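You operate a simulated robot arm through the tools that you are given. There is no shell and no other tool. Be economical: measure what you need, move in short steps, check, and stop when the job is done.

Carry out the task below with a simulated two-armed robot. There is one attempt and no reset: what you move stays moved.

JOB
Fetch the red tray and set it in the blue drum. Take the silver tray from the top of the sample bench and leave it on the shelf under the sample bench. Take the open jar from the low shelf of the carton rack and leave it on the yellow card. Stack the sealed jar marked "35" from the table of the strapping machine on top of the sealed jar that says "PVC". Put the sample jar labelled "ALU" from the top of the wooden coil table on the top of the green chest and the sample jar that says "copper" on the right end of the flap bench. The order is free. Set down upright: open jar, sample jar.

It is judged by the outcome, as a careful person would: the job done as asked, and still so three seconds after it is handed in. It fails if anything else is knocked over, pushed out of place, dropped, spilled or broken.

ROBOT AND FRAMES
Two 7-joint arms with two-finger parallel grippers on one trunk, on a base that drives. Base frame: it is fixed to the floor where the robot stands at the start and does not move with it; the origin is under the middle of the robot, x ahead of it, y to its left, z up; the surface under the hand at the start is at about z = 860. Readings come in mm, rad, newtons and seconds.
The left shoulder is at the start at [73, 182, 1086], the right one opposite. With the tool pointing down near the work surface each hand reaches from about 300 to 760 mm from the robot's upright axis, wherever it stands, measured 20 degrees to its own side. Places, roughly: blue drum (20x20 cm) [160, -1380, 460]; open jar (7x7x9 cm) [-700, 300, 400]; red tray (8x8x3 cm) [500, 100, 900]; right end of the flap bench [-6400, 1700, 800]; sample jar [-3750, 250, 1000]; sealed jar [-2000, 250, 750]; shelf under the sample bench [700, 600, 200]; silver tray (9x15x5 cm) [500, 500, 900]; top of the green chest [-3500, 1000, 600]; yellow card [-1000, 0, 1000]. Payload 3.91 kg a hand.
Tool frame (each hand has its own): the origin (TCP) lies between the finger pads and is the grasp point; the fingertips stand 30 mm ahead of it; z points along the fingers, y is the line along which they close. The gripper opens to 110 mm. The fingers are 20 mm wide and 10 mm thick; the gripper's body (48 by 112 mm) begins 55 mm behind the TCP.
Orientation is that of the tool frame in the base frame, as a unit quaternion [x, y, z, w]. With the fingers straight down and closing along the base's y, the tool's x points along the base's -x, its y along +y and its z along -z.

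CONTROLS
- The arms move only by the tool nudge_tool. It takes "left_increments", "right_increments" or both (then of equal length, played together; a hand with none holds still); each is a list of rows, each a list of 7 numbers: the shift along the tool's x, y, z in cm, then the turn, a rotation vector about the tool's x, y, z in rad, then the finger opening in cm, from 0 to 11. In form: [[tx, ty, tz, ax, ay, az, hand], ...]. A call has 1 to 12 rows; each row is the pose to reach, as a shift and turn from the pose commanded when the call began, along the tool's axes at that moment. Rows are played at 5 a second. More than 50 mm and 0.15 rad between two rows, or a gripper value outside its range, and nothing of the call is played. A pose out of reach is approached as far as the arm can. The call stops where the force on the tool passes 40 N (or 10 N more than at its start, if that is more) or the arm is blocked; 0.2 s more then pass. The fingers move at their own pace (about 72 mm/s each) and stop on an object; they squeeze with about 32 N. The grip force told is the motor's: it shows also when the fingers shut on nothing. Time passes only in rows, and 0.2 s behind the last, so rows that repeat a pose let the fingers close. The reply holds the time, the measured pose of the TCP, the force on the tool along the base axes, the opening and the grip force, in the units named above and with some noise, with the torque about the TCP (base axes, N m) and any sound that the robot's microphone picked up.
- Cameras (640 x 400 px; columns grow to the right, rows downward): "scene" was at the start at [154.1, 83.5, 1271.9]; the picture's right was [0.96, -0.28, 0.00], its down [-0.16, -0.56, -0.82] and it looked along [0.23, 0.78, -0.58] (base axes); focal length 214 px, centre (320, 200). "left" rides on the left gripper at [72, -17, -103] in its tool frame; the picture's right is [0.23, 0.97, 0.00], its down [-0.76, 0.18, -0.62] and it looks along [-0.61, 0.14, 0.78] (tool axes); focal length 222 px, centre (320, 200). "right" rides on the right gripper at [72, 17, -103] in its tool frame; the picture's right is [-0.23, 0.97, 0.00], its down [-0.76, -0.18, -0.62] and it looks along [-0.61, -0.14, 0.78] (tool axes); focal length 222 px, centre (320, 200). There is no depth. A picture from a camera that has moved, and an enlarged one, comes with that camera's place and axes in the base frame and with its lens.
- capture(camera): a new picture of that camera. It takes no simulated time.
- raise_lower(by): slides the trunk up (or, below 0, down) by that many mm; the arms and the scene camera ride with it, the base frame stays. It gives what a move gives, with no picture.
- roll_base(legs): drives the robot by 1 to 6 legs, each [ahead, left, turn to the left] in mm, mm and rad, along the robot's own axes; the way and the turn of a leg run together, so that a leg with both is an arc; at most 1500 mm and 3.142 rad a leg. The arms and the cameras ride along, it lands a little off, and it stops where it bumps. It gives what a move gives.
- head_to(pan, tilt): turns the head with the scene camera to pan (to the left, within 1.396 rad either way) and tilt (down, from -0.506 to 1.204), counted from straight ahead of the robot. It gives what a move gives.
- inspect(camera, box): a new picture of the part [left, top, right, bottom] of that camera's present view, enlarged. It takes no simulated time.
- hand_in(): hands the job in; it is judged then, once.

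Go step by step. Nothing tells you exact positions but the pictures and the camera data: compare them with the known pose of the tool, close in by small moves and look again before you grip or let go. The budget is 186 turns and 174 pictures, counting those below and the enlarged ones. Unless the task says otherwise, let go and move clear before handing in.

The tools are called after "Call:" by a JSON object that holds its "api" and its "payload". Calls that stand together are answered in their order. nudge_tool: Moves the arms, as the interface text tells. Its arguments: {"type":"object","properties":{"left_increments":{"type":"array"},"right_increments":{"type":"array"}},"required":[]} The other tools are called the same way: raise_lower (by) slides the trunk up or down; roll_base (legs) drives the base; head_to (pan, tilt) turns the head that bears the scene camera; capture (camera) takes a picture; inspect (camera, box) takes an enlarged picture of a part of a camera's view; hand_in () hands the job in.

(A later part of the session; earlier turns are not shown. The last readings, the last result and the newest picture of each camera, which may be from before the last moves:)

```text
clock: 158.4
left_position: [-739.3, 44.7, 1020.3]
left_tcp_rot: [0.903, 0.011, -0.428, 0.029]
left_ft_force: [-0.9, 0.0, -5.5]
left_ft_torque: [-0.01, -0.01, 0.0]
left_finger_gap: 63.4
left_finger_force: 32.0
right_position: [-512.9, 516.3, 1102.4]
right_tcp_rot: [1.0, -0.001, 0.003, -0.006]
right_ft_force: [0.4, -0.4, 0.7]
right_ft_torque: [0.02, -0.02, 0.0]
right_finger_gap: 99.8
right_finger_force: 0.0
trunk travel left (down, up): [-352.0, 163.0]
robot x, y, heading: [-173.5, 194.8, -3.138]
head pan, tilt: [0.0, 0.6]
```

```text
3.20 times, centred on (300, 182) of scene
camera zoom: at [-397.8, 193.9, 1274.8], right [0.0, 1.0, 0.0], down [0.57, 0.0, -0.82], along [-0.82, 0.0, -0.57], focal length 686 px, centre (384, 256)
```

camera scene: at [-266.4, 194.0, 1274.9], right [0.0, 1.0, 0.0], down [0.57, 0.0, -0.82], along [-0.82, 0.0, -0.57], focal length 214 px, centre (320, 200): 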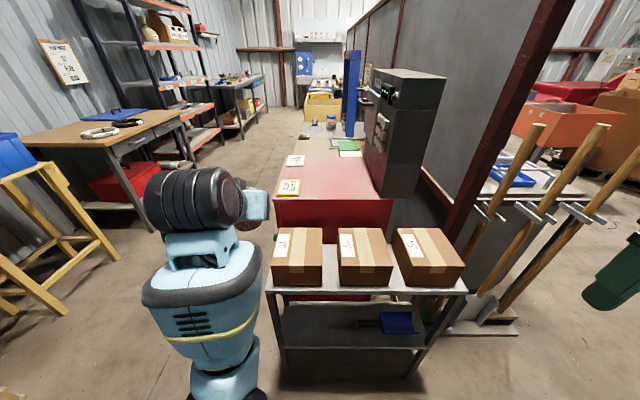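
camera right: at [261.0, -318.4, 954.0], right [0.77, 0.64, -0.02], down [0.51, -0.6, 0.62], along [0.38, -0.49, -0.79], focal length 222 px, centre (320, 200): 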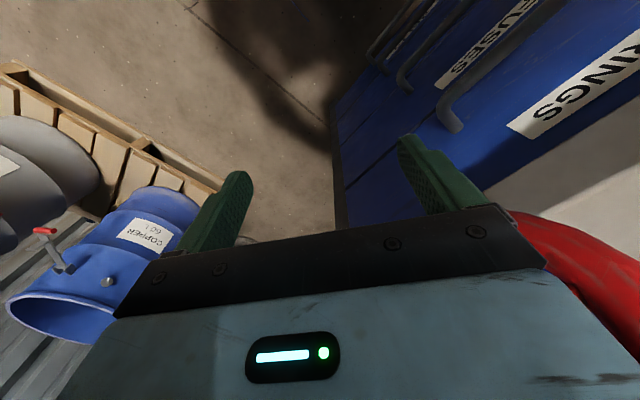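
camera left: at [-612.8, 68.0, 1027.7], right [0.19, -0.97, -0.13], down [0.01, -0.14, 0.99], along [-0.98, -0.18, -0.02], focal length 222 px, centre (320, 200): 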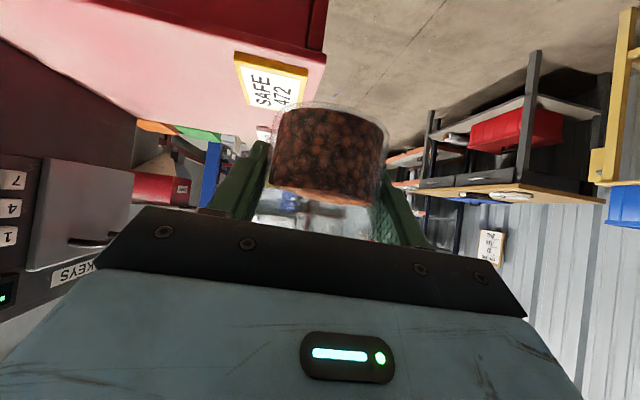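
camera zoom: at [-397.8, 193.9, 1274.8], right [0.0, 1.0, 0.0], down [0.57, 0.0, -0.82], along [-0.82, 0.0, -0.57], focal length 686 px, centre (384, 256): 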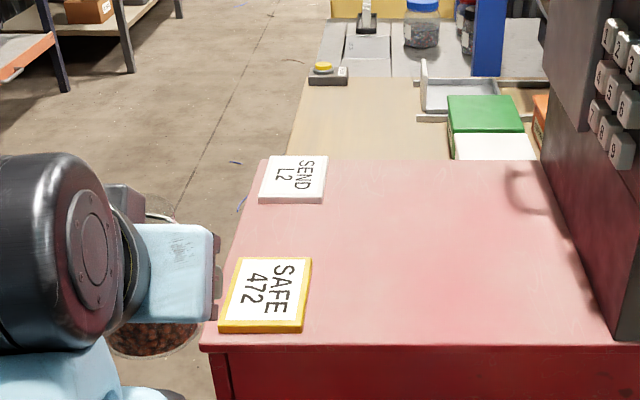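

Step a touch too long; I resend with shorter rows.

Call:
{"api": "nudge_tool", "payload": {"left_increments": [[-2.4, -1.2, 2.8, 0.03, 0, 0, 4.5], [-4.8, -2.4, 5.6, 0.062, 0, -0.005, 4.5], [-7, -3.6, 8.3, 0.062, 0, -0.005, 4.5], [-9.07, -4.7, 10.8, 0.062, 0, -0.005, 4.5], [-6.8, -4.7, 12.7, 0.062, 0, -0.005, 4.5], [-5.2, -4.7, 14.0, 0.062, 0, -0.005, 4.5], [-5.2, -4.7, 14.0, 0.062, 0, -0.005, 4.5]]}}

Call:
{"api": "capture", "payload": {"camera": "left"}}

Call:
{"api": "inspect", "payload": {"camera": "scene", "box": [200, 120, 400, 245]}}

```text
clock: 160.0
left_position: [-883.1, 82.9, 971.4]
left_tcp_rot: [0.903, -0.001, -0.429, -0.001]
left_ft_force: [0.0, -0.5, -3.4]
left_ft_torque: [0.0, 0.01, 0.01]
left_finger_gap: 63.0
left_finger_force: 31.9
right_position: [-513.0, 517.1, 1103.2]
right_tcp_rot: [1.0, -0.001, 0.002, -0.006]
right_ft_force: [-0.2, -0.4, 0.5]
right_ft_torque: [0.0, -0.02, 0.02]
right_finger_gap: 100.1
right_finger_force: 0.1
trunk travel left (down, up): [-352.0, 163.0]
robot x, y, heading: [-176.0, 198.4, -3.134]
head pan, tilt: [0.0, 0.6]
```

```text
89 pictures are left
camera left: at [-755.0, 99.6, 979.8], right [0.14, -0.97, -0.18], down [0.0, -0.18, 0.98], along [-0.99, -0.14, -0.02], focal length 222 px, centre (320, 200)
```

left: 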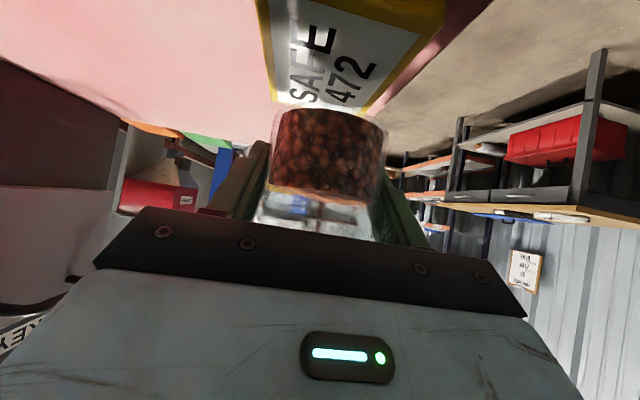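

```text
3.20 times, centred on (300, 182) of scene
camera zoom: at [-397.0, 194.0, 1275.0], right [0.0, 1.0, 0.0], down [0.57, 0.0, -0.82], along [-0.82, 0.0, -0.57], focal length 686 px, centre (384, 256)
```

zoom: 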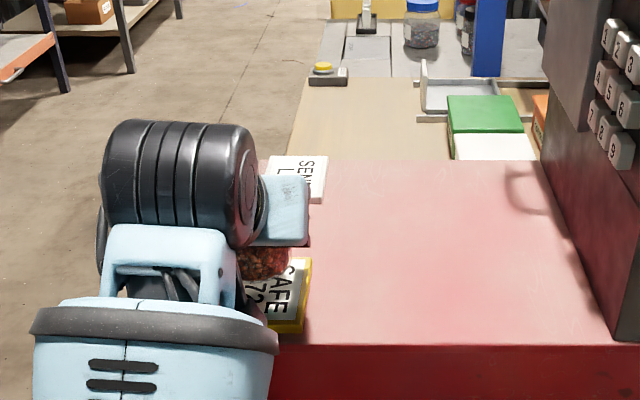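

Card spans x −931…−825, y 53…124; I shift 6 mm and lower the jar in small steps until contact.

Call:
{"api": "nudge_tool", "payload": {"left_increments": [[1.4, -0.6, 0.67, 0, 0, 0, 4.5], [1.95, -0.6, 1.1, 0, 0, 0, 4.5], [2.2, -0.6, 1.3, 0, 0, 0, 4.5], [2.4, -0.6, 1.5, 0, 0, 0, 4.5], [2.63, -0.6, 1.69, 0, 0, 0, 4.5], [2.86, -0.6, 1.89, 0, 0, 0, 4.5], [3.09, -0.6, 2.08, 0, 0, 0, 4.5], [3.32, -0.6, 2.28, 0, 0, 0, 4.5]]}}

Call:
{"api": "capture", "payload": {"camera": "left"}}

```text
clock: 161.8
left_position: [-876.4, 90.0, 937.8]
left_tcp_rot: [0.9, 0.0, -0.435, -0.001]
left_ft_force: [-0.1, -2.7, 30.5]
left_ft_torque: [0.05, -0.31, 0.04]
left_finger_gap: 63.3
left_finger_force: 32.7
right_position: [-509.4, 516.2, 1104.4]
right_tcp_rot: [1.0, -0.002, 0.002, -0.006]
right_ft_force: [0.0, 0.7, 0.7]
right_ft_torque: [0.02, 0.03, 0.02]
right_finger_gap: 100.1
right_finger_force: 0.1
trunk travel left (down, up): [-352.0, 163.0]
robot x, y, heading: [-178.7, 196.6, -3.135]
head pan, tilt: [0.0, 0.6]
```

```text
87 pictures are left
camera left: at [-749.4, 106.7, 943.7], right [0.14, -0.97, -0.18], down [0.01, -0.18, 0.98], along [-0.99, -0.14, -0.01], focal length 222 px, centre (320, 200)
```

left: 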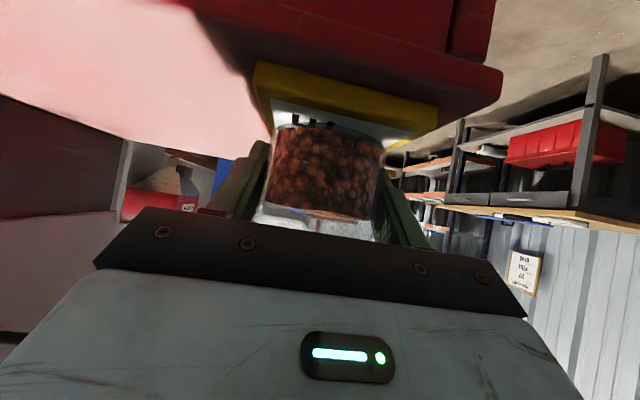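

Resting on the card. I ease off and open, then withdraw along the approach.

Call:
{"api": "nudge_tool", "payload": {"left_increments": [[-0.15, 0, -0.1, 0, 0, 0, 4.5], [-0.15, 0, -0.1, 0, 0, 0, 6.8], [-0.15, 0, -0.1, 0, 0, 0, 8], [-0.15, 0, -0.1, 0, 0, 0, 9.5], [-0.15, 0, -0.1, 0, 0, 0, 9.5], [-0.5, 0, -2.5, 0, 0, 0, 9.5], [-0.5, 0, -6, 0, 0, 0, 9.5], [-0.5, 0, -10, 0, 0, 0, 9.5], [-1, 0, -14, 0, 0, 0, 9.5]]}}

Call:
{"api": "capture", "payload": {"camera": "left"}}

Call:
{"api": "capture", "payload": {"camera": "scene"}}

```text
clock: 163.8
left_position: [-781.2, 70.1, 1021.7]
left_tcp_rot: [0.904, 0.006, -0.428, 0.023]
left_ft_force: [-0.6, 0.5, -0.7]
left_ft_torque: [0.02, 0.0, 0.01]
left_finger_gap: 95.0
left_finger_force: 0.0
right_position: [-511.4, 516.9, 1103.3]
right_tcp_rot: [1.0, -0.001, 0.001, -0.006]
right_ft_force: [1.0, -0.3, 0.0]
right_ft_torque: [0.01, 0.0, 0.01]
right_finger_gap: 100.1
right_finger_force: 0.1
trunk travel left (down, up): [-352.0, 163.0]
robot x, y, heading: [-178.7, 195.9, -3.14]
head pan, tilt: [0.0, 0.6]
```

```text
86 pictures are left
camera left: at [-654.0, 92.4, 1028.7], right [0.17, -0.98, -0.14], down [0.0, -0.14, 0.99], along [-0.99, -0.17, -0.02], focal length 222 px, centre (320, 200)
```

left: 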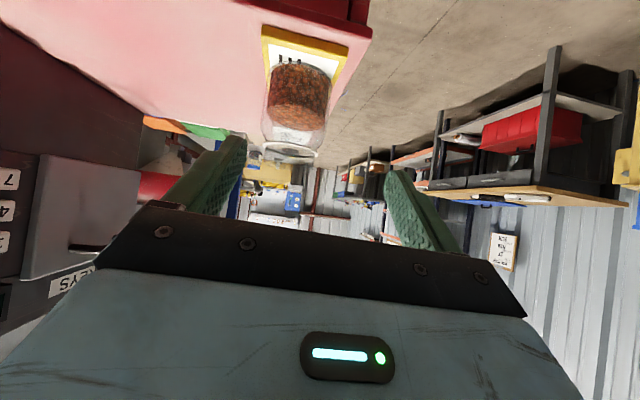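

```text
85 pictures are left
camera scene: at [-396.3, 194.1, 1275.1], right [0.0, 1.0, 0.0], down [0.56, 0.0, -0.83], along [-0.83, 0.0, -0.56], focal length 214 px, centre (320, 200)
```

scene: 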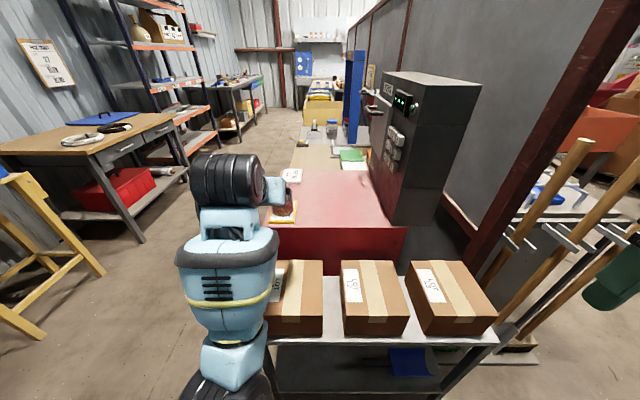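

The jar stands upright on the yellow card. Next, the strapping machine's table: I go left into the aisle and drive forward along it.

Call:
{"api": "roll_base", "payload": {"legs": [[0, 550, 0], [900, 0, 0]]}}

Call:
{"api": "head_to", "payload": {"pan": -0.5, "tilt": 0.35}}

Call:
{"api": "capture", "payload": {"camera": "scene"}}

```text
clock: 173.3
left_position: [-1660.2, -509.2, 1021.6]
left_tcp_rot: [0.903, 0.018, -0.428, 0.027]
left_ft_force: [-0.2, 0.4, 1.1]
left_ft_torque: [-0.02, 0.0, 0.02]
left_finger_gap: 94.8
left_finger_force: 0.0
right_position: [-1402.8, -57.8, 1103.9]
right_tcp_rot: [1.0, 0.013, 0.001, -0.006]
right_ft_force: [0.2, -0.1, -0.2]
right_ft_torque: [-0.02, 0.01, -0.02]
right_finger_gap: 100.0
right_finger_force: 0.1
trunk travel left (down, up): [-352.0, 163.0]
robot x, y, heading: [-1052.1, -368.4, -3.109]
head pan, tilt: [0.0, 0.6]
```

```text
clock: 174.3
left_position: [-1658.6, -511.6, 1022.1]
left_tcp_rot: [0.903, 0.019, -0.429, 0.029]
left_ft_force: [0.0, -0.5, -0.3]
left_ft_torque: [-0.02, 0.0, 0.01]
left_finger_gap: 94.8
left_finger_force: 0.0
right_position: [-1403.0, -57.4, 1103.1]
right_tcp_rot: [1.0, 0.013, 0.002, -0.005]
right_ft_force: [0.0, 0.2, 0.9]
right_ft_torque: [-0.03, -0.02, 0.01]
right_finger_gap: 99.8
right_finger_force: 0.0
trunk travel left (down, up): [-352.0, 163.0]
robot x, y, heading: [-1057.9, -371.5, -3.105]
head pan, tilt: [-0.499, 0.351]
```

```text
84 pictures are left
camera scene: at [-1273.6, -332.4, 1297.8], right [0.45, 0.89, 0.0], down [0.31, -0.16, -0.94], along [-0.84, 0.42, -0.34], focal length 214 px, centre (320, 200)
```

scene: 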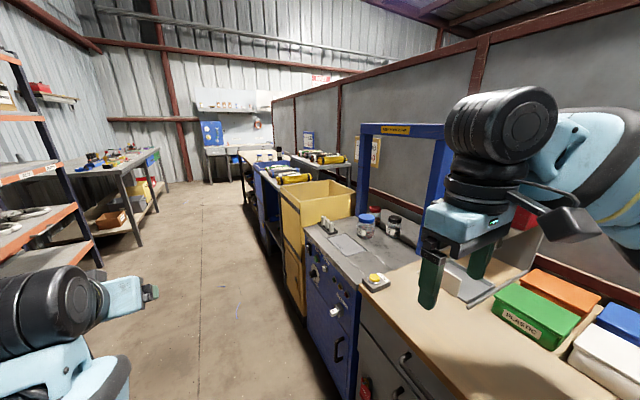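

I see the strapping machine (blue arch) with jars on its table near (−2010, 280). I zoom on them.

Call:
{"api": "inspect", "payload": {"camera": "scene", "box": [300, 170, 460, 300]}}

```text
3.08 times, centred on (380, 235) of scene
camera zoom: at [-1273.6, -332.4, 1297.8], right [0.45, 0.89, 0.0], down [0.31, -0.16, -0.94], along [-0.84, 0.42, -0.34], focal length 660 px, centre (135, 92)
```

zoom: 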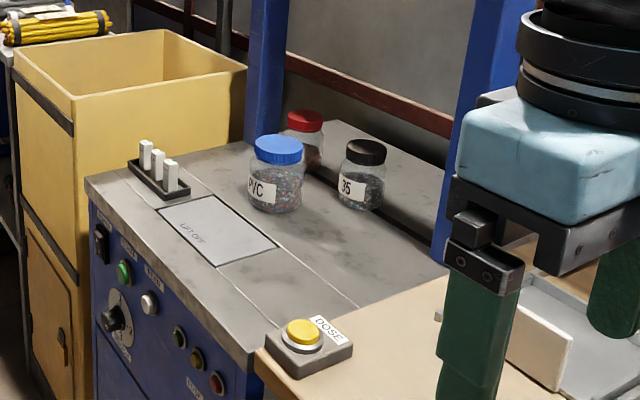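

PVC jar (blue lid) is near (−1955, 240) and jar 35 (black lid) near (−1905, 357), under a blue arch. I first tuck and straighten the left hand.

Call:
{"api": "nudge_tool", "payload": {"left_increments": [[0.7, 2, -2.7, 0, 0.09, 0, 9.5], [1.4, 4, -5.4, 0, 0.18, 0, 9.5], [2, 6, -8, 0, 0.27, 0, 9.5], [2.7, 8, -10.7, 0, 0.36, 0, 9.5], [3.4, 10, -13.4, 0, 0.45, 0, 9.5], [4, 12, -16, 0, 0.54, 0, 9.5], [4.7, 14, -18.7, 0, 0.63, 0, 9.5], [5.4, 16, -21.4, 0, 0.72, 0, 9.5], [6.1, 18, -24, 0, 0.81, 0, 9.5], [6.8, 20, -26.8, 0, 0.873, 0, 9.5]]}}

Call:
{"api": "roll_base", "payload": {"legs": [[900, 0, 0]]}}

Call:
{"api": "head_to", "payload": {"pan": -1.2, "tilt": 0.6}}

Call:
{"api": "capture", "payload": {"camera": "scene"}}

```text
clock: 176.7
left_position: [-1359.2, -816.9, 1134.7]
left_tcp_rot: [0.997, 0.076, 0.01, 0.006]
left_ft_force: [0.0, 1.4, -0.8]
left_ft_torque: [-0.01, -0.02, -0.03]
left_finger_gap: 94.8
left_finger_force: 0.0
left hand out of reach, approached as far as the arm can: row 2, 3, 4, 5, 6, 7, 8, 9, 10
right_position: [-1402.9, -57.7, 1102.4]
right_tcp_rot: [1.0, 0.012, 0.003, -0.006]
right_ft_force: [-0.3, 0.4, 0.1]
right_ft_torque: [0.0, -0.05, 0.02]
right_finger_gap: 100.4
right_finger_force: 0.0
trunk travel left (down, up): [-352.0, 163.0]
robot x, y, heading: [-1058.9, -368.3, -3.114]
head pan, tilt: [-0.499, 0.351]
stopped in row 10 (left hand): the arm was blocked; the commanded pose is now the measured one
```

```text
clock: 181.4
left_position: [-2260.9, -838.5, 1134.3]
left_tcp_rot: [0.997, 0.072, 0.01, 0.005]
left_ft_force: [-0.8, -0.1, 1.0]
left_ft_torque: [-0.02, -0.03, -0.04]
left_finger_gap: 95.0
left_finger_force: 0.1
right_position: [-2298.0, -80.1, 1103.0]
right_tcp_rot: [1.0, 0.009, 0.002, -0.006]
right_ft_force: [0.4, -0.1, 0.1]
right_ft_torque: [0.02, 0.02, -0.03]
right_finger_gap: 99.8
right_finger_force: 0.1
trunk travel left (down, up): [-352.0, 163.0]
robot x, y, heading: [-1954.2, -393.6, -3.12]
head pan, tilt: [-0.499, 0.351]
```

```text
clock: 182.5
left_position: [-2259.5, -839.4, 1135.3]
left_tcp_rot: [0.997, 0.074, 0.01, 0.006]
left_ft_force: [-0.7, 1.1, 0.3]
left_ft_torque: [0.0, 0.02, 0.02]
left_finger_gap: 95.2
left_finger_force: 0.1
right_position: [-2297.9, -78.4, 1103.8]
right_tcp_rot: [1.0, 0.008, 0.001, -0.006]
right_ft_force: [-0.7, 0.3, -0.4]
right_ft_torque: [0.0, -0.01, 0.02]
right_finger_gap: 100.1
right_finger_force: 0.1
trunk travel left (down, up): [-352.0, 163.0]
robot x, y, heading: [-1955.9, -396.8, -3.12]
head pan, tilt: [-1.201, 0.6]
```

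```text
82 pictures are left
camera scene: at [-2122.5, -316.0, 1275.0], right [0.92, 0.38, 0.0], down [0.22, -0.52, -0.83], along [-0.32, 0.76, -0.56], focal length 214 px, centre (320, 200)
```

scene: 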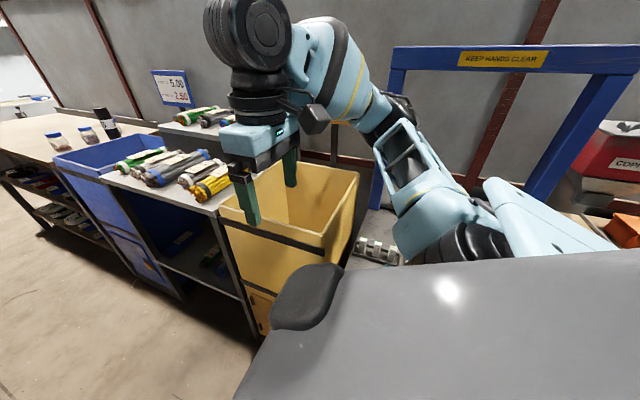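

I go 50 mm on and turn right to face the machine.

Call:
{"api": "roll_base", "payload": {"legs": [[50, 0, 0], [0, 0, -1.59]]}}

Call:
{"api": "head_to", "payload": {"pan": -0.1, "tilt": 0.7}}

Call:
{"api": "capture", "payload": {"camera": "scene"}}

```text
clock: 187.3
left_position: [-2439.8, -74.3, 1135.7]
left_tcp_rot: [0.744, -0.668, 0.002, 0.012]
left_ft_force: [-1.1, -1.0, 0.6]
left_ft_torque: [-0.01, -0.01, 0.0]
left_finger_gap: 95.0
left_finger_force: 0.2
right_position: [-1677.1, -62.1, 1102.7]
right_tcp_rot: [-0.701, 0.714, -0.006, 0.003]
right_ft_force: [0.1, -0.4, -0.1]
right_ft_torque: [-0.02, 0.01, -0.01]
right_finger_gap: 99.8
right_finger_force: 0.1
trunk travel left (down, up): [-352.0, 163.0]
robot x, y, heading: [-2004.9, -392.0, 1.557]
head pan, tilt: [-1.201, 0.6]
```

```text
clock: 188.6
left_position: [-2439.7, -75.0, 1135.9]
left_tcp_rot: [0.745, -0.667, 0.002, 0.011]
left_ft_force: [-0.1, 0.3, -0.7]
left_ft_torque: [-0.01, -0.01, -0.01]
left_finger_gap: 95.1
left_finger_force: 0.2
right_position: [-1677.8, -62.4, 1103.5]
right_tcp_rot: [-0.7, 0.714, -0.006, 0.003]
right_ft_force: [0.6, 0.1, -0.4]
right_ft_torque: [-0.02, 0.01, -0.01]
right_finger_gap: 99.8
right_finger_force: 0.0
trunk travel left (down, up): [-352.0, 163.0]
robot x, y, heading: [-2003.5, -396.7, 1.559]
head pan, tilt: [-0.099, 0.7]
```

```text
81 pictures are left
camera scene: at [-1995.6, -179.9, 1266.4], right [0.99, -0.11, 0.0], down [-0.07, -0.64, -0.77], along [0.09, 0.76, -0.64], focal length 214 px, centre (320, 200)
```

scene: 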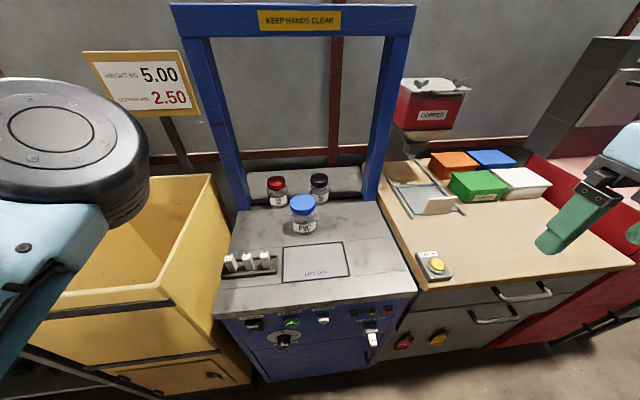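

Facing the machine: PVC (blue) ≈(−1991, 268), 35 (black) ≈(−1937, 400), table z≈765. I drive 110 mm closer and bring the right hand above jar 35.

Call:
{"api": "roll_base", "payload": {"legs": [[110, 0, 0]]}}

Call:
{"api": "nudge_tool", "payload": {"right_increments": [[-4, 2.6, 0, 0, 0, 0, 10], [-8, 5.2, 0, 0, 0, 0, 10], [-12, 7.8, 0, 0, 0, 0, 10], [-16, 10.4, 0, 0, 0, 0, 10], [-20, 13, 0, 0, 0, 0, 10], [-24, 15.6, 0, 0, 0, 0, 10], [-28, 18.2, 0, 0, 0, 0, 10], [-31, 21, 1, 0, 0, 0, 10], [-34, 24, 3, 0, 0, 0, 10], [-35.5, 26, 6, 0, 0, 0, 10]]}}

Call:
{"api": "capture", "payload": {"camera": "right"}}

Call:
{"api": "capture", "payload": {"camera": "scene"}}

```text
clock: 189.8
left_position: [-2438.2, 37.7, 1136.2]
left_tcp_rot: [0.745, -0.667, 0.002, 0.012]
left_ft_force: [0.3, 0.1, -0.5]
left_ft_torque: [-0.02, 0.0, 0.0]
left_finger_gap: 94.8
left_finger_force: 0.0
right_position: [-1677.3, 47.2, 1103.4]
right_tcp_rot: [-0.7, 0.714, -0.006, 0.003]
right_ft_force: [-1.1, 0.6, 0.7]
right_ft_torque: [-0.01, 0.01, 0.01]
right_finger_gap: 100.0
right_finger_force: 0.0
trunk travel left (down, up): [-352.0, 163.0]
robot x, y, heading: [-2000.8, -286.4, 1.558]
head pan, tilt: [-0.099, 0.7]
```

```text
clock: 192.2
left_position: [-2422.4, 1.7, 1147.6]
left_tcp_rot: [0.738, -0.675, -0.012, 0.001]
left_ft_force: [-1.5, -0.1, -0.4]
left_ft_torque: [-0.01, -0.01, 0.04]
left_finger_gap: 95.1
left_finger_force: 0.1
right_position: [-1883.0, 342.5, 1101.8]
right_tcp_rot: [-0.69, 0.723, 0.024, 0.03]
right_ft_force: [0.1, 0.0, 0.9]
right_ft_torque: [0.01, -0.01, 0.02]
right_finger_gap: 99.9
right_finger_force: 0.1
right hand out of reach, approached as far as the arm can: row 9, 10
trunk travel left (down, up): [-352.0, 163.0]
robot x, y, heading: [-1999.5, -293.8, 1.537]
head pan, tilt: [-0.099, 0.7]
stopped in row 10 (right hand): the arm was blocked; the commanded pose is now the measured one
```

```text
80 pictures are left
camera right: at [-1904.8, 264.6, 1199.7], right [-0.96, 0.27, 0.01], down [0.21, 0.7, 0.68], along [0.18, 0.66, -0.73], focal length 222 px, centre (320, 200)
```

right: 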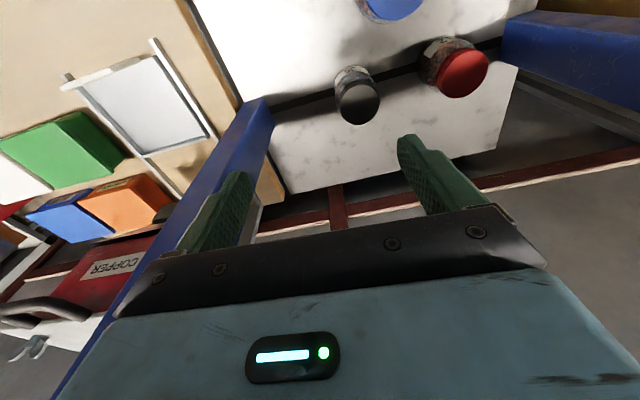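

```text
79 pictures are left
camera scene: at [-1979.3, -118.3, 1272.0], right [0.99, -0.13, -0.01], down [-0.09, -0.61, -0.79], along [0.1, 0.78, -0.62], focal length 214 px, centre (320, 200)
```

scene: 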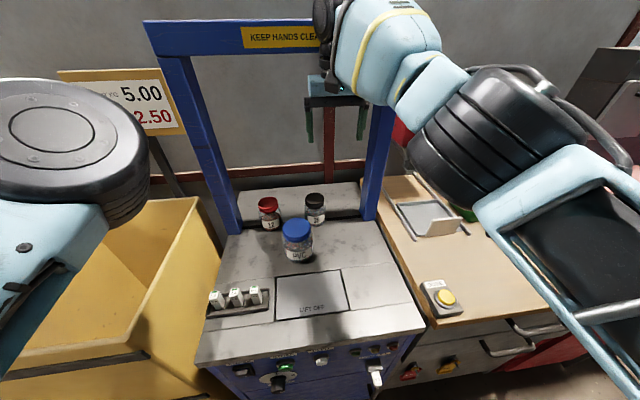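

The wrist met the arch's top beam (hand too high). I back away, then go lower before reaching in.

Call:
{"api": "nudge_tool", "payload": {"right_increments": [[4, 0, 0, 0, 0, 0, 10], [8, 0, 0, 0, 0, 0, 10], [12, 0, 0, -0.004, 0.04, -0.02, 10], [15, 0, 0, -0.008, 0.076, -0.036, 10], [15, 0, 4, -0.008, 0.076, -0.036, 10], [15, 0, 8, -0.008, 0.076, -0.036, 10], [15, 0, 12, -0.008, 0.076, -0.036, 10], [15, 0, 16, -0.008, 0.076, -0.036, 10]]}}

Call:
{"api": "capture", "payload": {"camera": "right"}}

Call:
{"api": "capture", "payload": {"camera": "scene"}}

```text
clock: 194.0
left_position: [-2433.8, 39.9, 1135.3]
left_tcp_rot: [0.741, -0.671, 0.001, 0.011]
left_ft_force: [0.1, 0.9, -0.7]
left_ft_torque: [0.01, -0.01, 0.01]
left_finger_gap: 95.0
left_finger_force: 0.0
right_position: [-1899.7, 244.5, 909.5]
right_tcp_rot: [-0.705, 0.709, -0.012, -0.011]
right_ft_force: [0.9, 0.0, 0.3]
right_ft_torque: [0.0, 0.0, 0.01]
right_finger_gap: 100.1
right_finger_force: 0.1
trunk travel left (down, up): [-352.0, 163.0]
robot x, y, heading: [-2002.0, -285.4, 1.548]
head pan, tilt: [-0.099, 0.7]
```

```text
78 pictures are left
camera right: at [-1918.7, 175.2, 1014.4], right [-0.97, 0.23, -0.01], down [0.18, 0.78, 0.6], along [0.15, 0.58, -0.8], focal length 222 px, centre (320, 200)
```

right: 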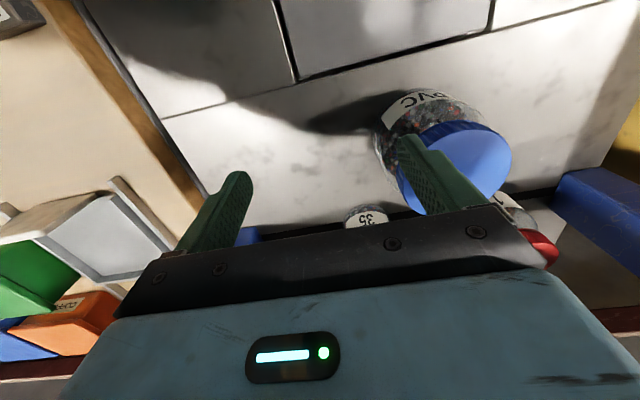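

```text
77 pictures are left
camera scene: at [-1990.7, -71.4, 1266.4], right [0.99, -0.12, 0.0], down [-0.08, -0.64, -0.76], along [0.09, 0.76, -0.64], focal length 214 px, centre (320, 200)
```

scene: 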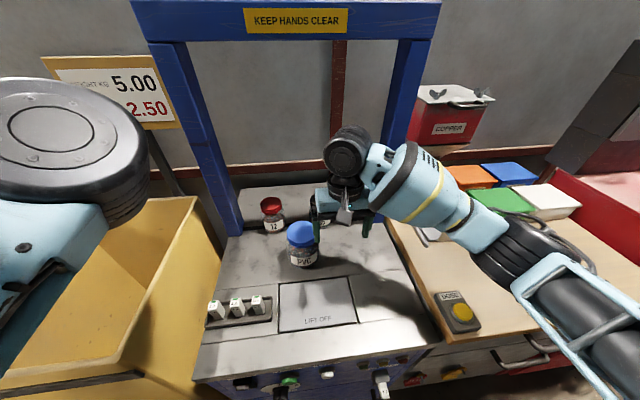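

Jar 35's lid is at about (−1930, 388, 878); PVC's at (−1991, 268, 880). I raise 4 cm, level the hand and move over jar 35.

Call:
{"api": "nudge_tool", "payload": {"right_increments": [[0, 0, -4, 0, -0.033, 0, 10], [-4, 0.8, -4.5, 0, -0.033, 0, 10], [-8, 1.6, -5, 0, -0.033, 0, 10], [-11.5, 2.3, -5, 0, -0.033, 0, 10], [-14.4, 2.9, -5, 0, -0.033, 0, 10], [-14.4, 2.9, -5, 0, -0.033, 0, 10]]}}

Call:
{"api": "capture", "payload": {"camera": "right"}}

Call:
{"api": "inspect", "payload": {"camera": "scene", "box": [220, 130, 420, 280]}}

```text
clock: 195.4
left_position: [-2432.5, 40.0, 1135.1]
left_tcp_rot: [0.741, -0.671, 0.002, 0.011]
left_ft_force: [0.1, 0.0, 0.2]
left_ft_torque: [0.01, 0.01, -0.01]
left_finger_gap: 94.9
left_finger_force: 0.0
right_position: [-1928.9, 391.7, 952.8]
right_tcp_rot: [-0.707, 0.707, -0.002, 0.002]
right_ft_force: [0.0, 0.3, -0.1]
right_ft_torque: [0.02, 0.0, -0.01]
right_finger_gap: 100.0
right_finger_force: 0.0
trunk travel left (down, up): [-352.0, 163.0]
robot x, y, heading: [-1999.4, -281.4, 1.546]
head pan, tilt: [-0.099, 0.7]
```

```text
76 pictures are left
camera right: at [-1947.3, 319.5, 1057.1], right [-0.97, 0.23, 0.0], down [0.18, 0.76, 0.62], along [0.15, 0.61, -0.78], focal length 222 px, centre (320, 200)
```

right: 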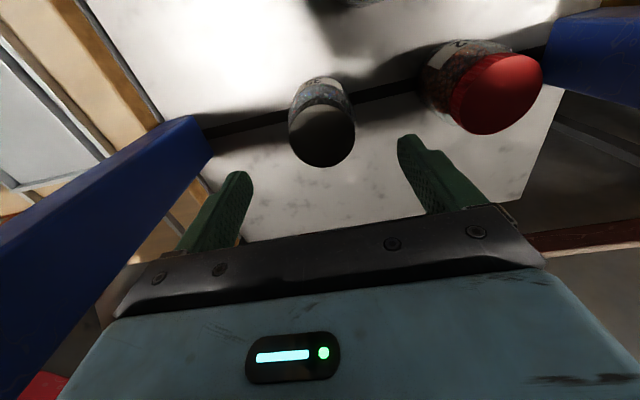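

```text
2.67 times, centred on (320, 205) of scene
camera zoom: at [-1990.0, -71.2, 1266.3], right [0.99, -0.12, 0.0], down [-0.08, -0.64, -0.76], along [0.09, 0.76, -0.64], focal length 572 px, centre (320, 187)
```

zoom: 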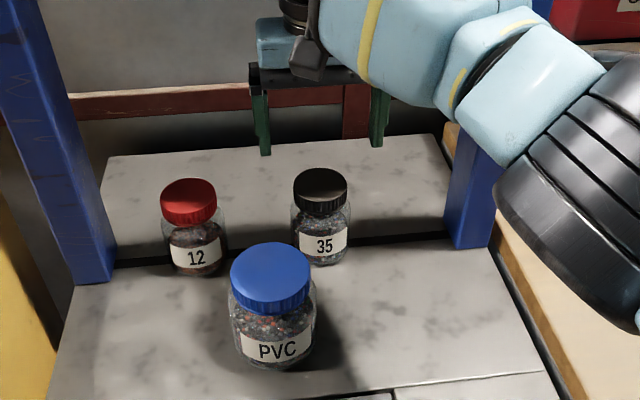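

Clear view: jar "35" lid top ≈(−1931, 396, 876), PVC is larger. I descend around jar 35 and grip.

Call:
{"api": "nudge_tool", "payload": {"right_increments": [[-0.4, 0.2, 3, 0, 0, 0, 10], [-0.4, 0.2, 6, 0, 0, 0, 10], [-0.4, 0.2, 9, 0, 0, 0, 10], [-0.4, 0.2, 10.5, 0, 0, 0, 10], [-0.4, 0.2, 10.5, 0, 0, 0, 8], [-0.4, 0.2, 10.5, 0, 0, 0, 6], [-0.4, 0.2, 10.5, 0, 0, 0, 4.5], [-0.4, 0.2, 10.5, 0, 0, 0, 4.5]]}}

Call:
{"api": "inspect", "payload": {"camera": "scene", "box": [220, 130, 420, 280]}}

```text
clock: 197.2
left_position: [-2434.2, 38.4, 1136.5]
left_tcp_rot: [0.742, -0.671, 0.002, 0.011]
left_ft_force: [-0.1, 0.1, -0.3]
left_ft_torque: [-0.02, 0.02, 0.01]
left_finger_gap: 94.9
left_finger_force: 0.1
right_position: [-1932.1, 393.5, 847.9]
right_tcp_rot: [-0.706, 0.708, -0.002, 0.001]
right_ft_force: [0.0, -0.2, -0.3]
right_ft_torque: [-0.01, 0.01, 0.0]
right_finger_gap: 66.6
right_finger_force: 31.5
trunk travel left (down, up): [-352.0, 163.0]
robot x, y, heading: [-2003.2, -287.5, 1.55]
head pan, tilt: [-0.099, 0.7]
```

```text
2.67 times, centred on (320, 205) of scene
camera zoom: at [-1991.0, -71.4, 1266.4], right [0.99, -0.12, 0.0], down [-0.08, -0.64, -0.76], along [0.09, 0.76, -0.64], focal length 572 px, centre (320, 187)
```

zoom: 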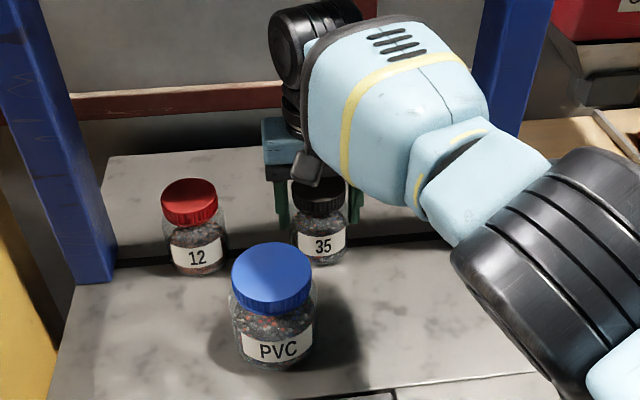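

Gripped. I lift it out of the arch and draw it back toward PVC, high enough to clear its lid.

Call:
{"api": "nudge_tool", "payload": {"right_increments": [[0, 0, -3, 0, 0, 0, 4.5], [0, 0, -7, 0, 0, 0, 4.5], [0, 0, -11, 0, 0, 0, 4.5], [3, 0, -12, 0, 0, 0, 4.5], [6, 1, -14, 0, 0, 0, 4.5], [8, 3, -16, 0, 0, 0, 4.5], [8, 3, -16, 0, 0, 0, 4.5]]}}

Call:
{"api": "capture", "payload": {"camera": "right"}}

Call:
{"api": "inspect", "payload": {"camera": "scene", "box": [220, 130, 420, 280]}}

```text
clock: 198.8
left_position: [-2432.5, 39.6, 1134.9]
left_tcp_rot: [0.742, -0.671, 0.002, 0.011]
left_ft_force: [-0.5, 0.8, 0.3]
left_ft_torque: [0.02, 0.02, -0.05]
left_finger_gap: 95.2
left_finger_force: 0.0
right_position: [-1961.2, 315.0, 1007.1]
right_tcp_rot: [-0.706, 0.708, -0.002, 0.001]
right_ft_force: [0.2, 0.1, -0.8]
right_ft_torque: [-0.03, -0.03, 0.0]
right_finger_gap: 66.8
right_finger_force: 31.7
trunk travel left (down, up): [-352.0, 163.0]
robot x, y, heading: [-2004.1, -283.6, 1.546]
head pan, tilt: [-0.099, 0.7]
```

```text
73 pictures are left
camera right: at [-1979.7, 242.4, 1110.8], right [-0.97, 0.23, -0.01], down [0.18, 0.76, 0.62], along [0.15, 0.61, -0.78], focal length 222 px, centre (320, 200)
```

right: 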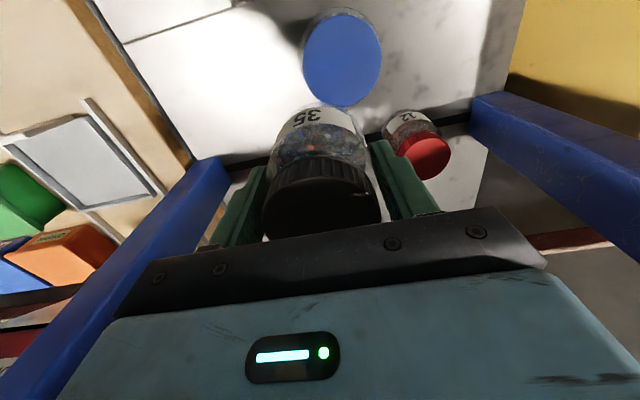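

```text
2.67 times, centred on (320, 205) of scene
camera zoom: at [-1990.9, -71.4, 1266.4], right [0.99, -0.12, 0.0], down [-0.08, -0.64, -0.76], along [0.09, 0.76, -0.64], focal length 572 px, centre (320, 187)
```

zoom: 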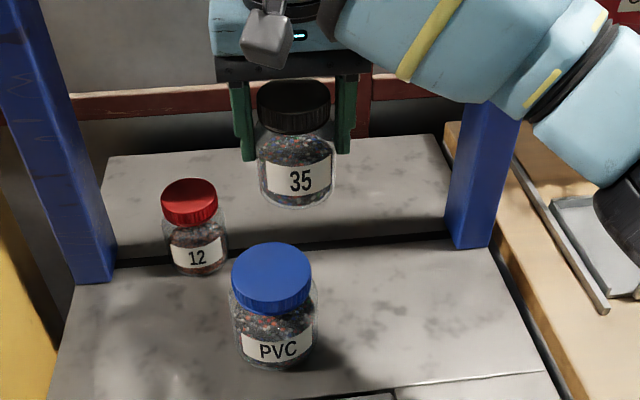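

PVC lid centre ≈(−1992, 272, 883). I move jar 35 over it, check alignment.

Call:
{"api": "nudge_tool", "payload": {"right_increments": [[2, 1.5, 0, 0, 0, 0, 4.5], [4.5, 3.1, 0, 0, 0, 0, 4.5], [4.5, 3.1, 2.5, 0, 0, 0, 4.5], [4.5, 3.1, 2.5, 0, 0, 0, 4.5]]}}

Call:
{"api": "capture", "payload": {"camera": "right"}}

Call:
{"api": "inspect", "payload": {"camera": "scene", "box": [220, 130, 420, 280]}}

```text
clock: 199.8
left_position: [-2432.3, 39.4, 1134.7]
left_tcp_rot: [0.741, -0.671, 0.002, 0.01]
left_ft_force: [-0.6, 0.5, -0.2]
left_ft_torque: [0.01, 0.0, 0.0]
left_finger_gap: 95.0
left_finger_force: 0.0
right_position: [-1993.3, 269.7, 985.7]
right_tcp_rot: [-0.706, 0.708, -0.003, 0.002]
right_ft_force: [-0.8, -0.4, -1.1]
right_ft_torque: [0.02, 0.02, -0.02]
right_finger_gap: 66.5
right_finger_force: 31.9
trunk travel left (down, up): [-352.0, 163.0]
robot x, y, heading: [-2001.7, -285.8, 1.547]
head pan, tilt: [-0.099, 0.7]
```

```text
71 pictures are left
camera right: at [-2011.8, 198.6, 1087.1], right [-0.97, 0.23, 0.0], down [0.18, 0.76, 0.62], along [0.15, 0.61, -0.78], focal length 222 px, centre (320, 200)
```

right: 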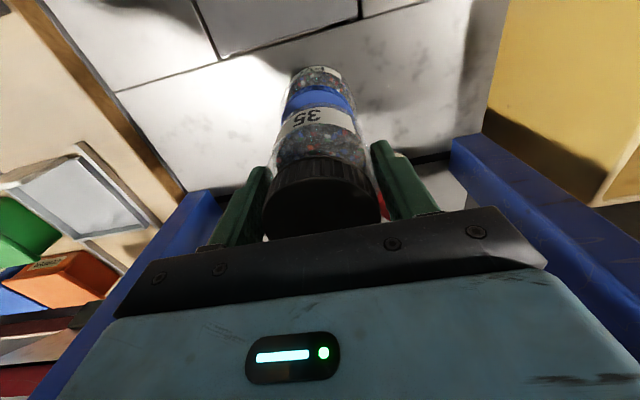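

```text
2.67 times, centred on (320, 205) of scene
camera zoom: at [-1991.2, -71.8, 1266.5], right [0.99, -0.12, 0.0], down [-0.08, -0.64, -0.77], along [0.09, 0.76, -0.64], focal length 572 px, centre (320, 187)
```

zoom: 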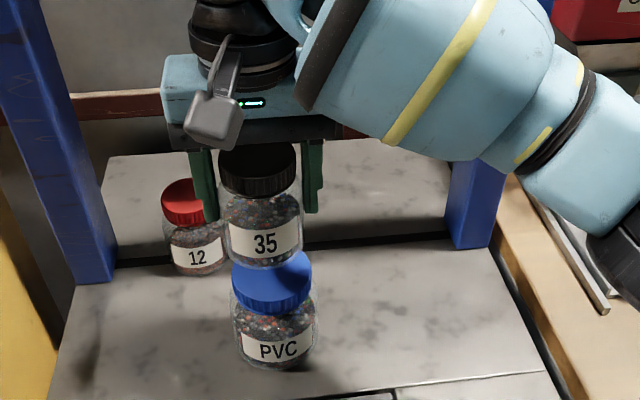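

Aligned within a few mm. I shift 2 mm and lower in small steps to contact.

Call:
{"api": "nudge_tool", "payload": {"right_increments": [[0, -0.2, 1.5, 0, 0, 0, 4.5], [0, -0.2, 2.3, 0, 0, 0, 4.5], [0, -0.2, 2.6, 0, 0, 0, 4.5], [0, -0.2, 2.9, 0, 0, 0, 4.5], [0, -0.2, 3.2, 0, 0, 0, 4.5], [0, -0.2, 3.5, 0, 0, 0, 4.5], [0, -0.2, 3.8, 0, 0, 0, 4.5]]}}

Call:
{"api": "inspect", "payload": {"camera": "scene", "box": [220, 130, 420, 280]}}

```text
clock: 201.4
left_position: [-2434.4, 38.5, 1136.2]
left_tcp_rot: [0.741, -0.671, 0.003, 0.01]
left_ft_force: [0.2, 0.1, 0.1]
left_ft_torque: [-0.01, -0.03, 0.0]
left_finger_gap: 94.9
left_finger_force: 0.1
right_position: [-1992.5, 269.4, 948.2]
right_tcp_rot: [-0.705, 0.709, 0.002, 0.002]
right_ft_force: [-0.5, 3.9, 15.8]
right_ft_torque: [0.05, 0.12, -0.02]
right_finger_gap: 66.4
right_finger_force: 32.5
trunk travel left (down, up): [-352.0, 163.0]
robot x, y, heading: [-2005.6, -287.0, 1.543]
head pan, tilt: [-0.099, 0.7]
```

```text
2.67 times, centred on (320, 205) of scene
camera zoom: at [-1991.0, -72.5, 1266.8], right [0.99, -0.12, 0.0], down [-0.08, -0.64, -0.77], along [0.09, 0.76, -0.64], focal length 572 px, centre (320, 187)
```

zoom: 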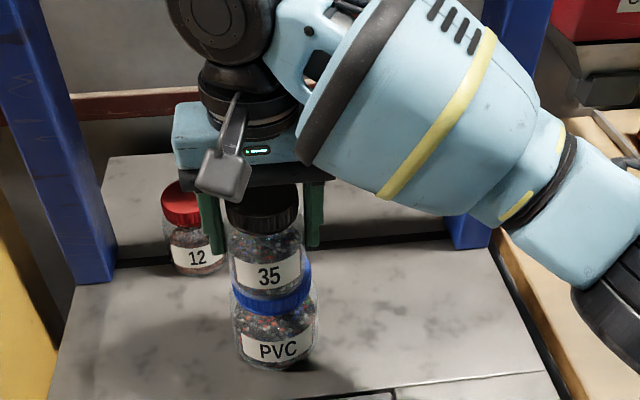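

Contact made and well centred. I open and rise straight up.

Call:
{"api": "nudge_tool", "payload": {"right_increments": [[0, 0, -0.1, 0, 0, 0, 6.4], [0, 0, -0.1, 0, 0, 0, 7.2], [0, 0, -0.1, 0, 0, 0, 8.5], [0, 0, -0.1, 0, 0, 0, 9.5], [0, 0, -0.1, 0, 0, 0, 9.5], [0, 0, -2, 0, 0, 0, 9.5], [0, 0, -5, 0, 0, 0, 9.5], [0, 0, -9, 0, 0, 0, 9.5], [1, 0, -13, 0, 0, 0, 9.5]]}}

Call:
{"api": "inspect", "payload": {"camera": "scene", "box": [220, 130, 420, 280]}}

```text
clock: 203.4
left_position: [-2434.0, 37.9, 1135.6]
left_tcp_rot: [0.741, -0.672, 0.002, 0.011]
left_ft_force: [-0.1, -0.4, -0.2]
left_ft_torque: [0.03, -0.02, 0.01]
left_finger_gap: 95.0
left_finger_force: 0.0
right_position: [-1991.4, 259.0, 1073.5]
right_tcp_rot: [-0.706, 0.708, -0.002, 0.002]
right_ft_force: [0.6, -0.1, 1.0]
right_ft_torque: [0.05, 0.04, 0.0]
right_finger_gap: 95.1
right_finger_force: 0.1
trunk travel left (down, up): [-352.0, 163.0]
robot x, y, heading: [-2004.8, -284.6, 1.544]
head pan, tilt: [-0.099, 0.7]
```

```text
2.67 times, centred on (320, 205) of scene
camera zoom: at [-1991.1, -72.2, 1266.5], right [0.99, -0.12, 0.0], down [-0.08, -0.64, -0.77], along [0.09, 0.76, -0.64], focal length 572 px, centre (320, 187)
```

zoom: 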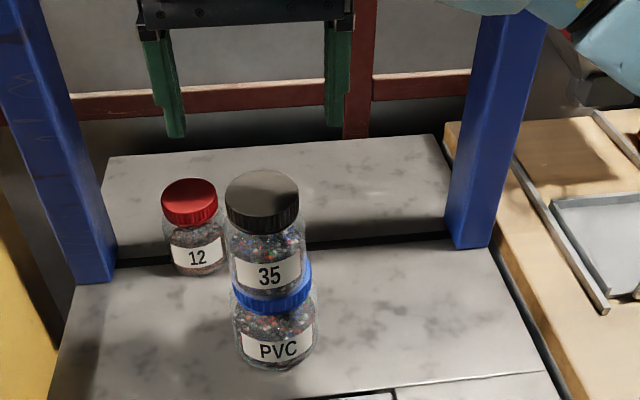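

Stack done: 35 on PVC. I withdraw the hand, back off, turn left and drive down the aisle to the sample jars.

Call:
{"api": "nudge_tool", "payload": {"right_increments": [[4, 0, -1, 0, 0, 0, 9.5], [8, -1, -2, 0, 0, 0, 9.5], [12, -3, -2, 0, 0, 0, 9.5], [16, -6, -2, 0, 0, 0, 9.5], [19, -10, -2, 0, 0, 0, 9.5], [20, -14, -2, 0, 0, 0, 9.5]]}}

Call:
{"api": "roll_base", "payload": {"legs": [[-130, 0, 0], [0, 0, 1.59], [1300, 0, 0]]}}

Call:
{"api": "head_to", "payload": {"pan": -0.7, "tilt": 0.35}}

Call:
{"api": "capture", "payload": {"camera": "scene"}}

```text
clock: 204.8
left_position: [-2432.8, 38.5, 1136.0]
left_tcp_rot: [0.741, -0.671, 0.002, 0.011]
left_ft_force: [-0.8, 0.1, 0.2]
left_ft_torque: [-0.01, 0.03, 0.02]
left_finger_gap: 94.7
left_finger_force: 0.0
right_position: [-1851.4, 57.5, 1094.7]
right_tcp_rot: [-0.706, 0.708, -0.003, 0.001]
right_ft_force: [0.3, -0.9, -1.0]
right_ft_torque: [-0.02, -0.03, -0.01]
right_finger_gap: 95.2
right_finger_force: 0.1
trunk travel left (down, up): [-352.0, 163.0]
robot x, y, heading: [-2004.4, -286.8, 1.548]
head pan, tilt: [-0.099, 0.7]
```

```text
clock: 216.2
left_position: [-3647.1, -840.2, 1135.4]
left_tcp_rot: [0.999, 0.053, 0.009, 0.006]
left_ft_force: [-0.3, -0.5, 0.6]
left_ft_torque: [-0.04, 0.02, -0.01]
left_finger_gap: 94.9
left_finger_force: 0.2
right_position: [-3668.2, -259.4, 1096.6]
right_tcp_rot: [1.0, 0.001, 0.0, -0.002]
right_ft_force: [0.4, 0.2, 0.0]
right_ft_torque: [-0.02, 0.03, 0.0]
right_finger_gap: 94.8
right_finger_force: 0.1
trunk travel left (down, up): [-352.0, 163.0]
robot x, y, heading: [-3324.7, -409.1, 3.124]
head pan, tilt: [-0.099, 0.7]
```

```text
clock: 217.2
left_position: [-3646.8, -839.9, 1135.8]
left_tcp_rot: [0.999, 0.052, 0.009, 0.006]
left_ft_force: [-0.8, 0.3, -0.2]
left_ft_torque: [0.0, 0.0, -0.01]
left_finger_gap: 94.9
left_finger_force: 0.1
right_position: [-3668.8, -260.4, 1095.6]
right_tcp_rot: [1.0, 0.001, 0.001, -0.003]
right_ft_force: [0.0, -0.1, -1.3]
right_ft_torque: [-0.01, 0.02, 0.02]
right_finger_gap: 94.9
right_finger_force: 0.0
trunk travel left (down, up): [-352.0, 163.0]
robot x, y, heading: [-3323.4, -408.2, 3.124]
head pan, tilt: [-0.7, 0.351]
```

```text
67 pictures are left
camera scene: at [-3526.8, -344.7, 1297.7], right [0.66, 0.75, 0.0], down [0.26, -0.23, -0.94], along [-0.71, 0.62, -0.34], focal length 214 px, centre (320, 200)
```

scene: 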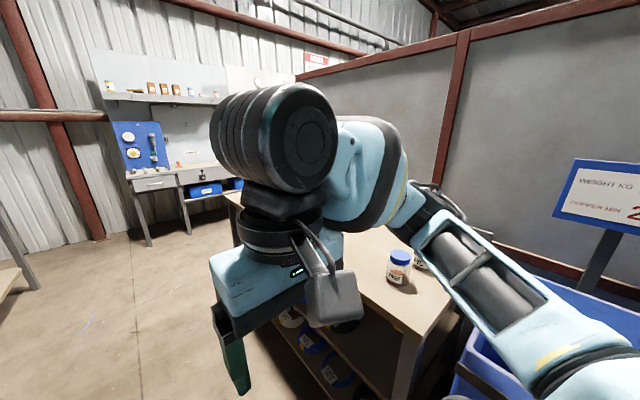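

A sample jar with a blue lid stands on the wooden table near (−3800, 230). I drive up beside it and turn right to face it.

Call:
{"api": "roll_base", "payload": {"legs": [[450, 0, 0], [0, 0, -1.56]]}}

Call:
{"api": "head_to", "payload": {"pan": 0.0, "tilt": 0.6}}

Call:
{"api": "capture", "payload": {"camera": "scene"}}

```text
clock: 223.8
left_position: [-4211.1, -76.6, 1135.2]
left_tcp_rot: [0.745, -0.667, 0.002, 0.01]
left_ft_force: [0.3, -0.9, 0.5]
left_ft_torque: [0.0, 0.02, 0.02]
left_finger_gap: 95.0
left_finger_force: 0.0
right_position: [-3630.3, -52.2, 1095.2]
right_tcp_rot: [0.71, -0.705, 0.002, -0.002]
right_ft_force: [0.1, -0.2, 0.4]
right_ft_torque: [-0.03, 0.04, 0.04]
right_finger_gap: 95.2
right_finger_force: 0.0
trunk travel left (down, up): [-352.0, 163.0]
robot x, y, heading: [-3771.7, -402.8, 1.561]
head pan, tilt: [-0.7, 0.351]
```

```text
clock: 224.8
left_position: [-4210.8, -78.2, 1134.1]
left_tcp_rot: [0.745, -0.667, 0.002, 0.011]
left_ft_force: [0.3, 0.5, 0.7]
left_ft_torque: [-0.03, -0.02, 0.03]
left_finger_gap: 94.8
left_finger_force: 0.0
right_position: [-3631.5, -51.9, 1096.1]
right_tcp_rot: [0.709, -0.705, 0.002, -0.001]
right_ft_force: [0.9, 0.2, 0.3]
right_ft_torque: [-0.03, 0.01, 0.0]
right_finger_gap: 94.9
right_finger_force: 0.1
trunk travel left (down, up): [-352.0, 163.0]
robot x, y, heading: [-3775.1, -398.2, 1.557]
head pan, tilt: [0.0, 0.6]
```

```text
66 pictures are left
camera scene: at [-3775.7, -179.7, 1275.1], right [1.0, -0.01, 0.0], down [-0.01, -0.56, -0.83], along [0.01, 0.83, -0.56], focal length 214 px, centre (320, 200)
```

scene: 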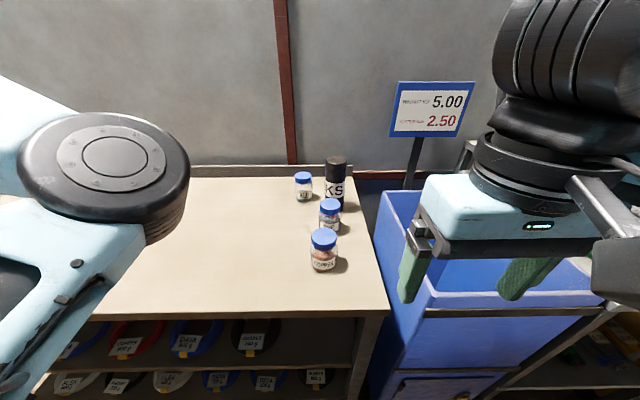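

Call:
{"api": "inspect", "payload": {"camera": "scene", "box": [260, 140, 400, 290]}}

```text
2.67 times, centred on (330, 215) of scene
camera zoom: at [-3775.7, -179.7, 1275.1], right [1.0, -0.01, 0.0], down [-0.01, -0.56, -0.83], along [0.01, 0.83, -0.56], focal length 572 px, centre (293, 160)
```

zoom: 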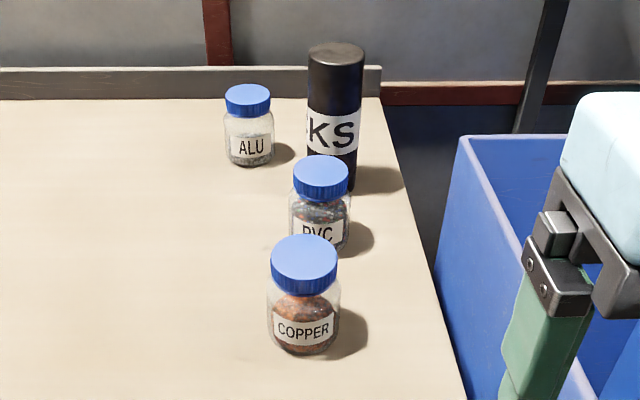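

ALU (back), PVC, COPPER (front) sample jars. COPPER ≈(−3762, 160), ALU ≈(−3823, 440), table z≈862. I move in, right hand above COPPER.

Call:
{"api": "roll_base", "payload": {"legs": [[110, 0, 0.01]]}}

Call:
{"api": "nudge_tool", "payload": {"right_increments": [[-2.5, 3.3, 0, 0, 0, 0, 10], [-5, 6.6, 0, 0, 0, 0, 10], [-7.6, 9.9, 0, 0, 0, 0, 10], [-10.2, 13.1, 1, 0, 0, 0, 10], [-10.2, 13.1, 5, 0, 0, 0, 10], [-10.2, 13.1, 8, 0, 0, 0, 10]]}}

Call:
{"api": "capture", "payload": {"camera": "right"}}

Call:
{"api": "capture", "payload": {"camera": "scene"}}

```text
clock: 226.0
left_position: [-4212.3, 29.7, 1135.9]
left_tcp_rot: [0.747, -0.664, 0.003, 0.011]
left_ft_force: [0.3, -0.4, 0.6]
left_ft_torque: [0.0, 0.0, 0.0]
left_finger_gap: 94.8
left_finger_force: 0.0
right_position: [-3633.5, 58.2, 1095.8]
right_tcp_rot: [0.713, -0.701, 0.003, -0.002]
right_ft_force: [0.1, 0.4, -1.0]
right_ft_torque: [-0.02, 0.03, 0.01]
right_finger_gap: 95.1
right_finger_force: 0.1
trunk travel left (down, up): [-352.0, 163.0]
robot x, y, heading: [-3776.3, -287.2, 1.563]
head pan, tilt: [0.0, 0.6]
```

```text
clock: 227.4
left_position: [-4213.0, 29.7, 1133.9]
left_tcp_rot: [0.747, -0.665, 0.003, 0.01]
left_ft_force: [0.1, 0.3, 0.2]
left_ft_torque: [0.0, -0.03, 0.0]
left_finger_gap: 95.2
left_finger_force: 0.1
right_position: [-3765.3, 159.0, 1015.3]
right_tcp_rot: [0.712, -0.702, 0.002, -0.002]
right_ft_force: [-0.4, 0.0, -0.3]
right_ft_torque: [0.01, -0.03, -0.01]
right_finger_gap: 99.8
right_finger_force: 0.0
trunk travel left (down, up): [-352.0, 163.0]
robot x, y, heading: [-3775.1, -289.5, 1.561]
head pan, tilt: [0.0, 0.6]
```

```text
64 pictures are left
camera right: at [-3782.5, 86.5, 1118.7], right [-0.98, 0.21, 0.0], down [0.16, 0.76, 0.62], along [0.14, 0.61, -0.78], focal length 222 px, centre (320, 200)
```

right: 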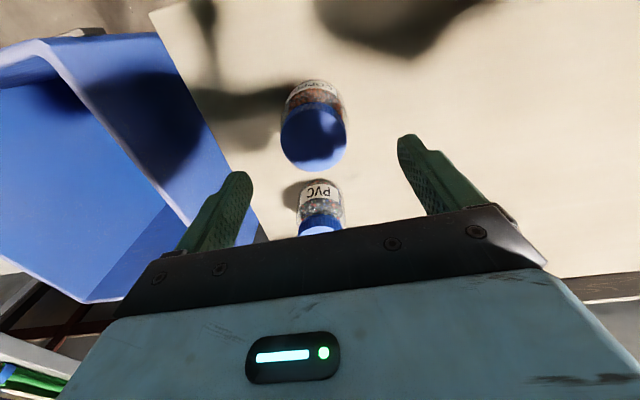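

```text
63 pictures are left
camera scene: at [-3776.5, -69.5, 1275.0], right [1.0, -0.01, 0.0], down [0.0, -0.57, -0.82], along [0.01, 0.82, -0.57], focal length 214 px, centre (320, 200)
```

scene: 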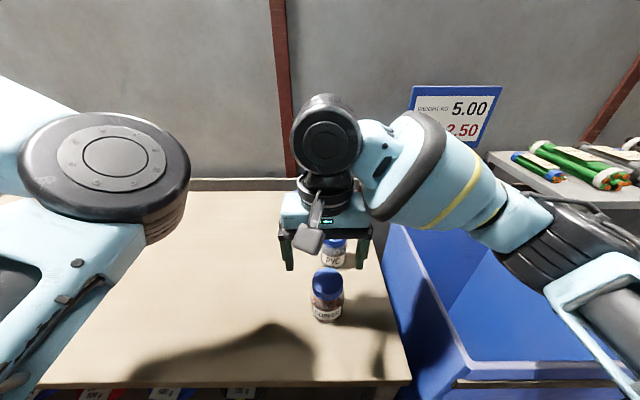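

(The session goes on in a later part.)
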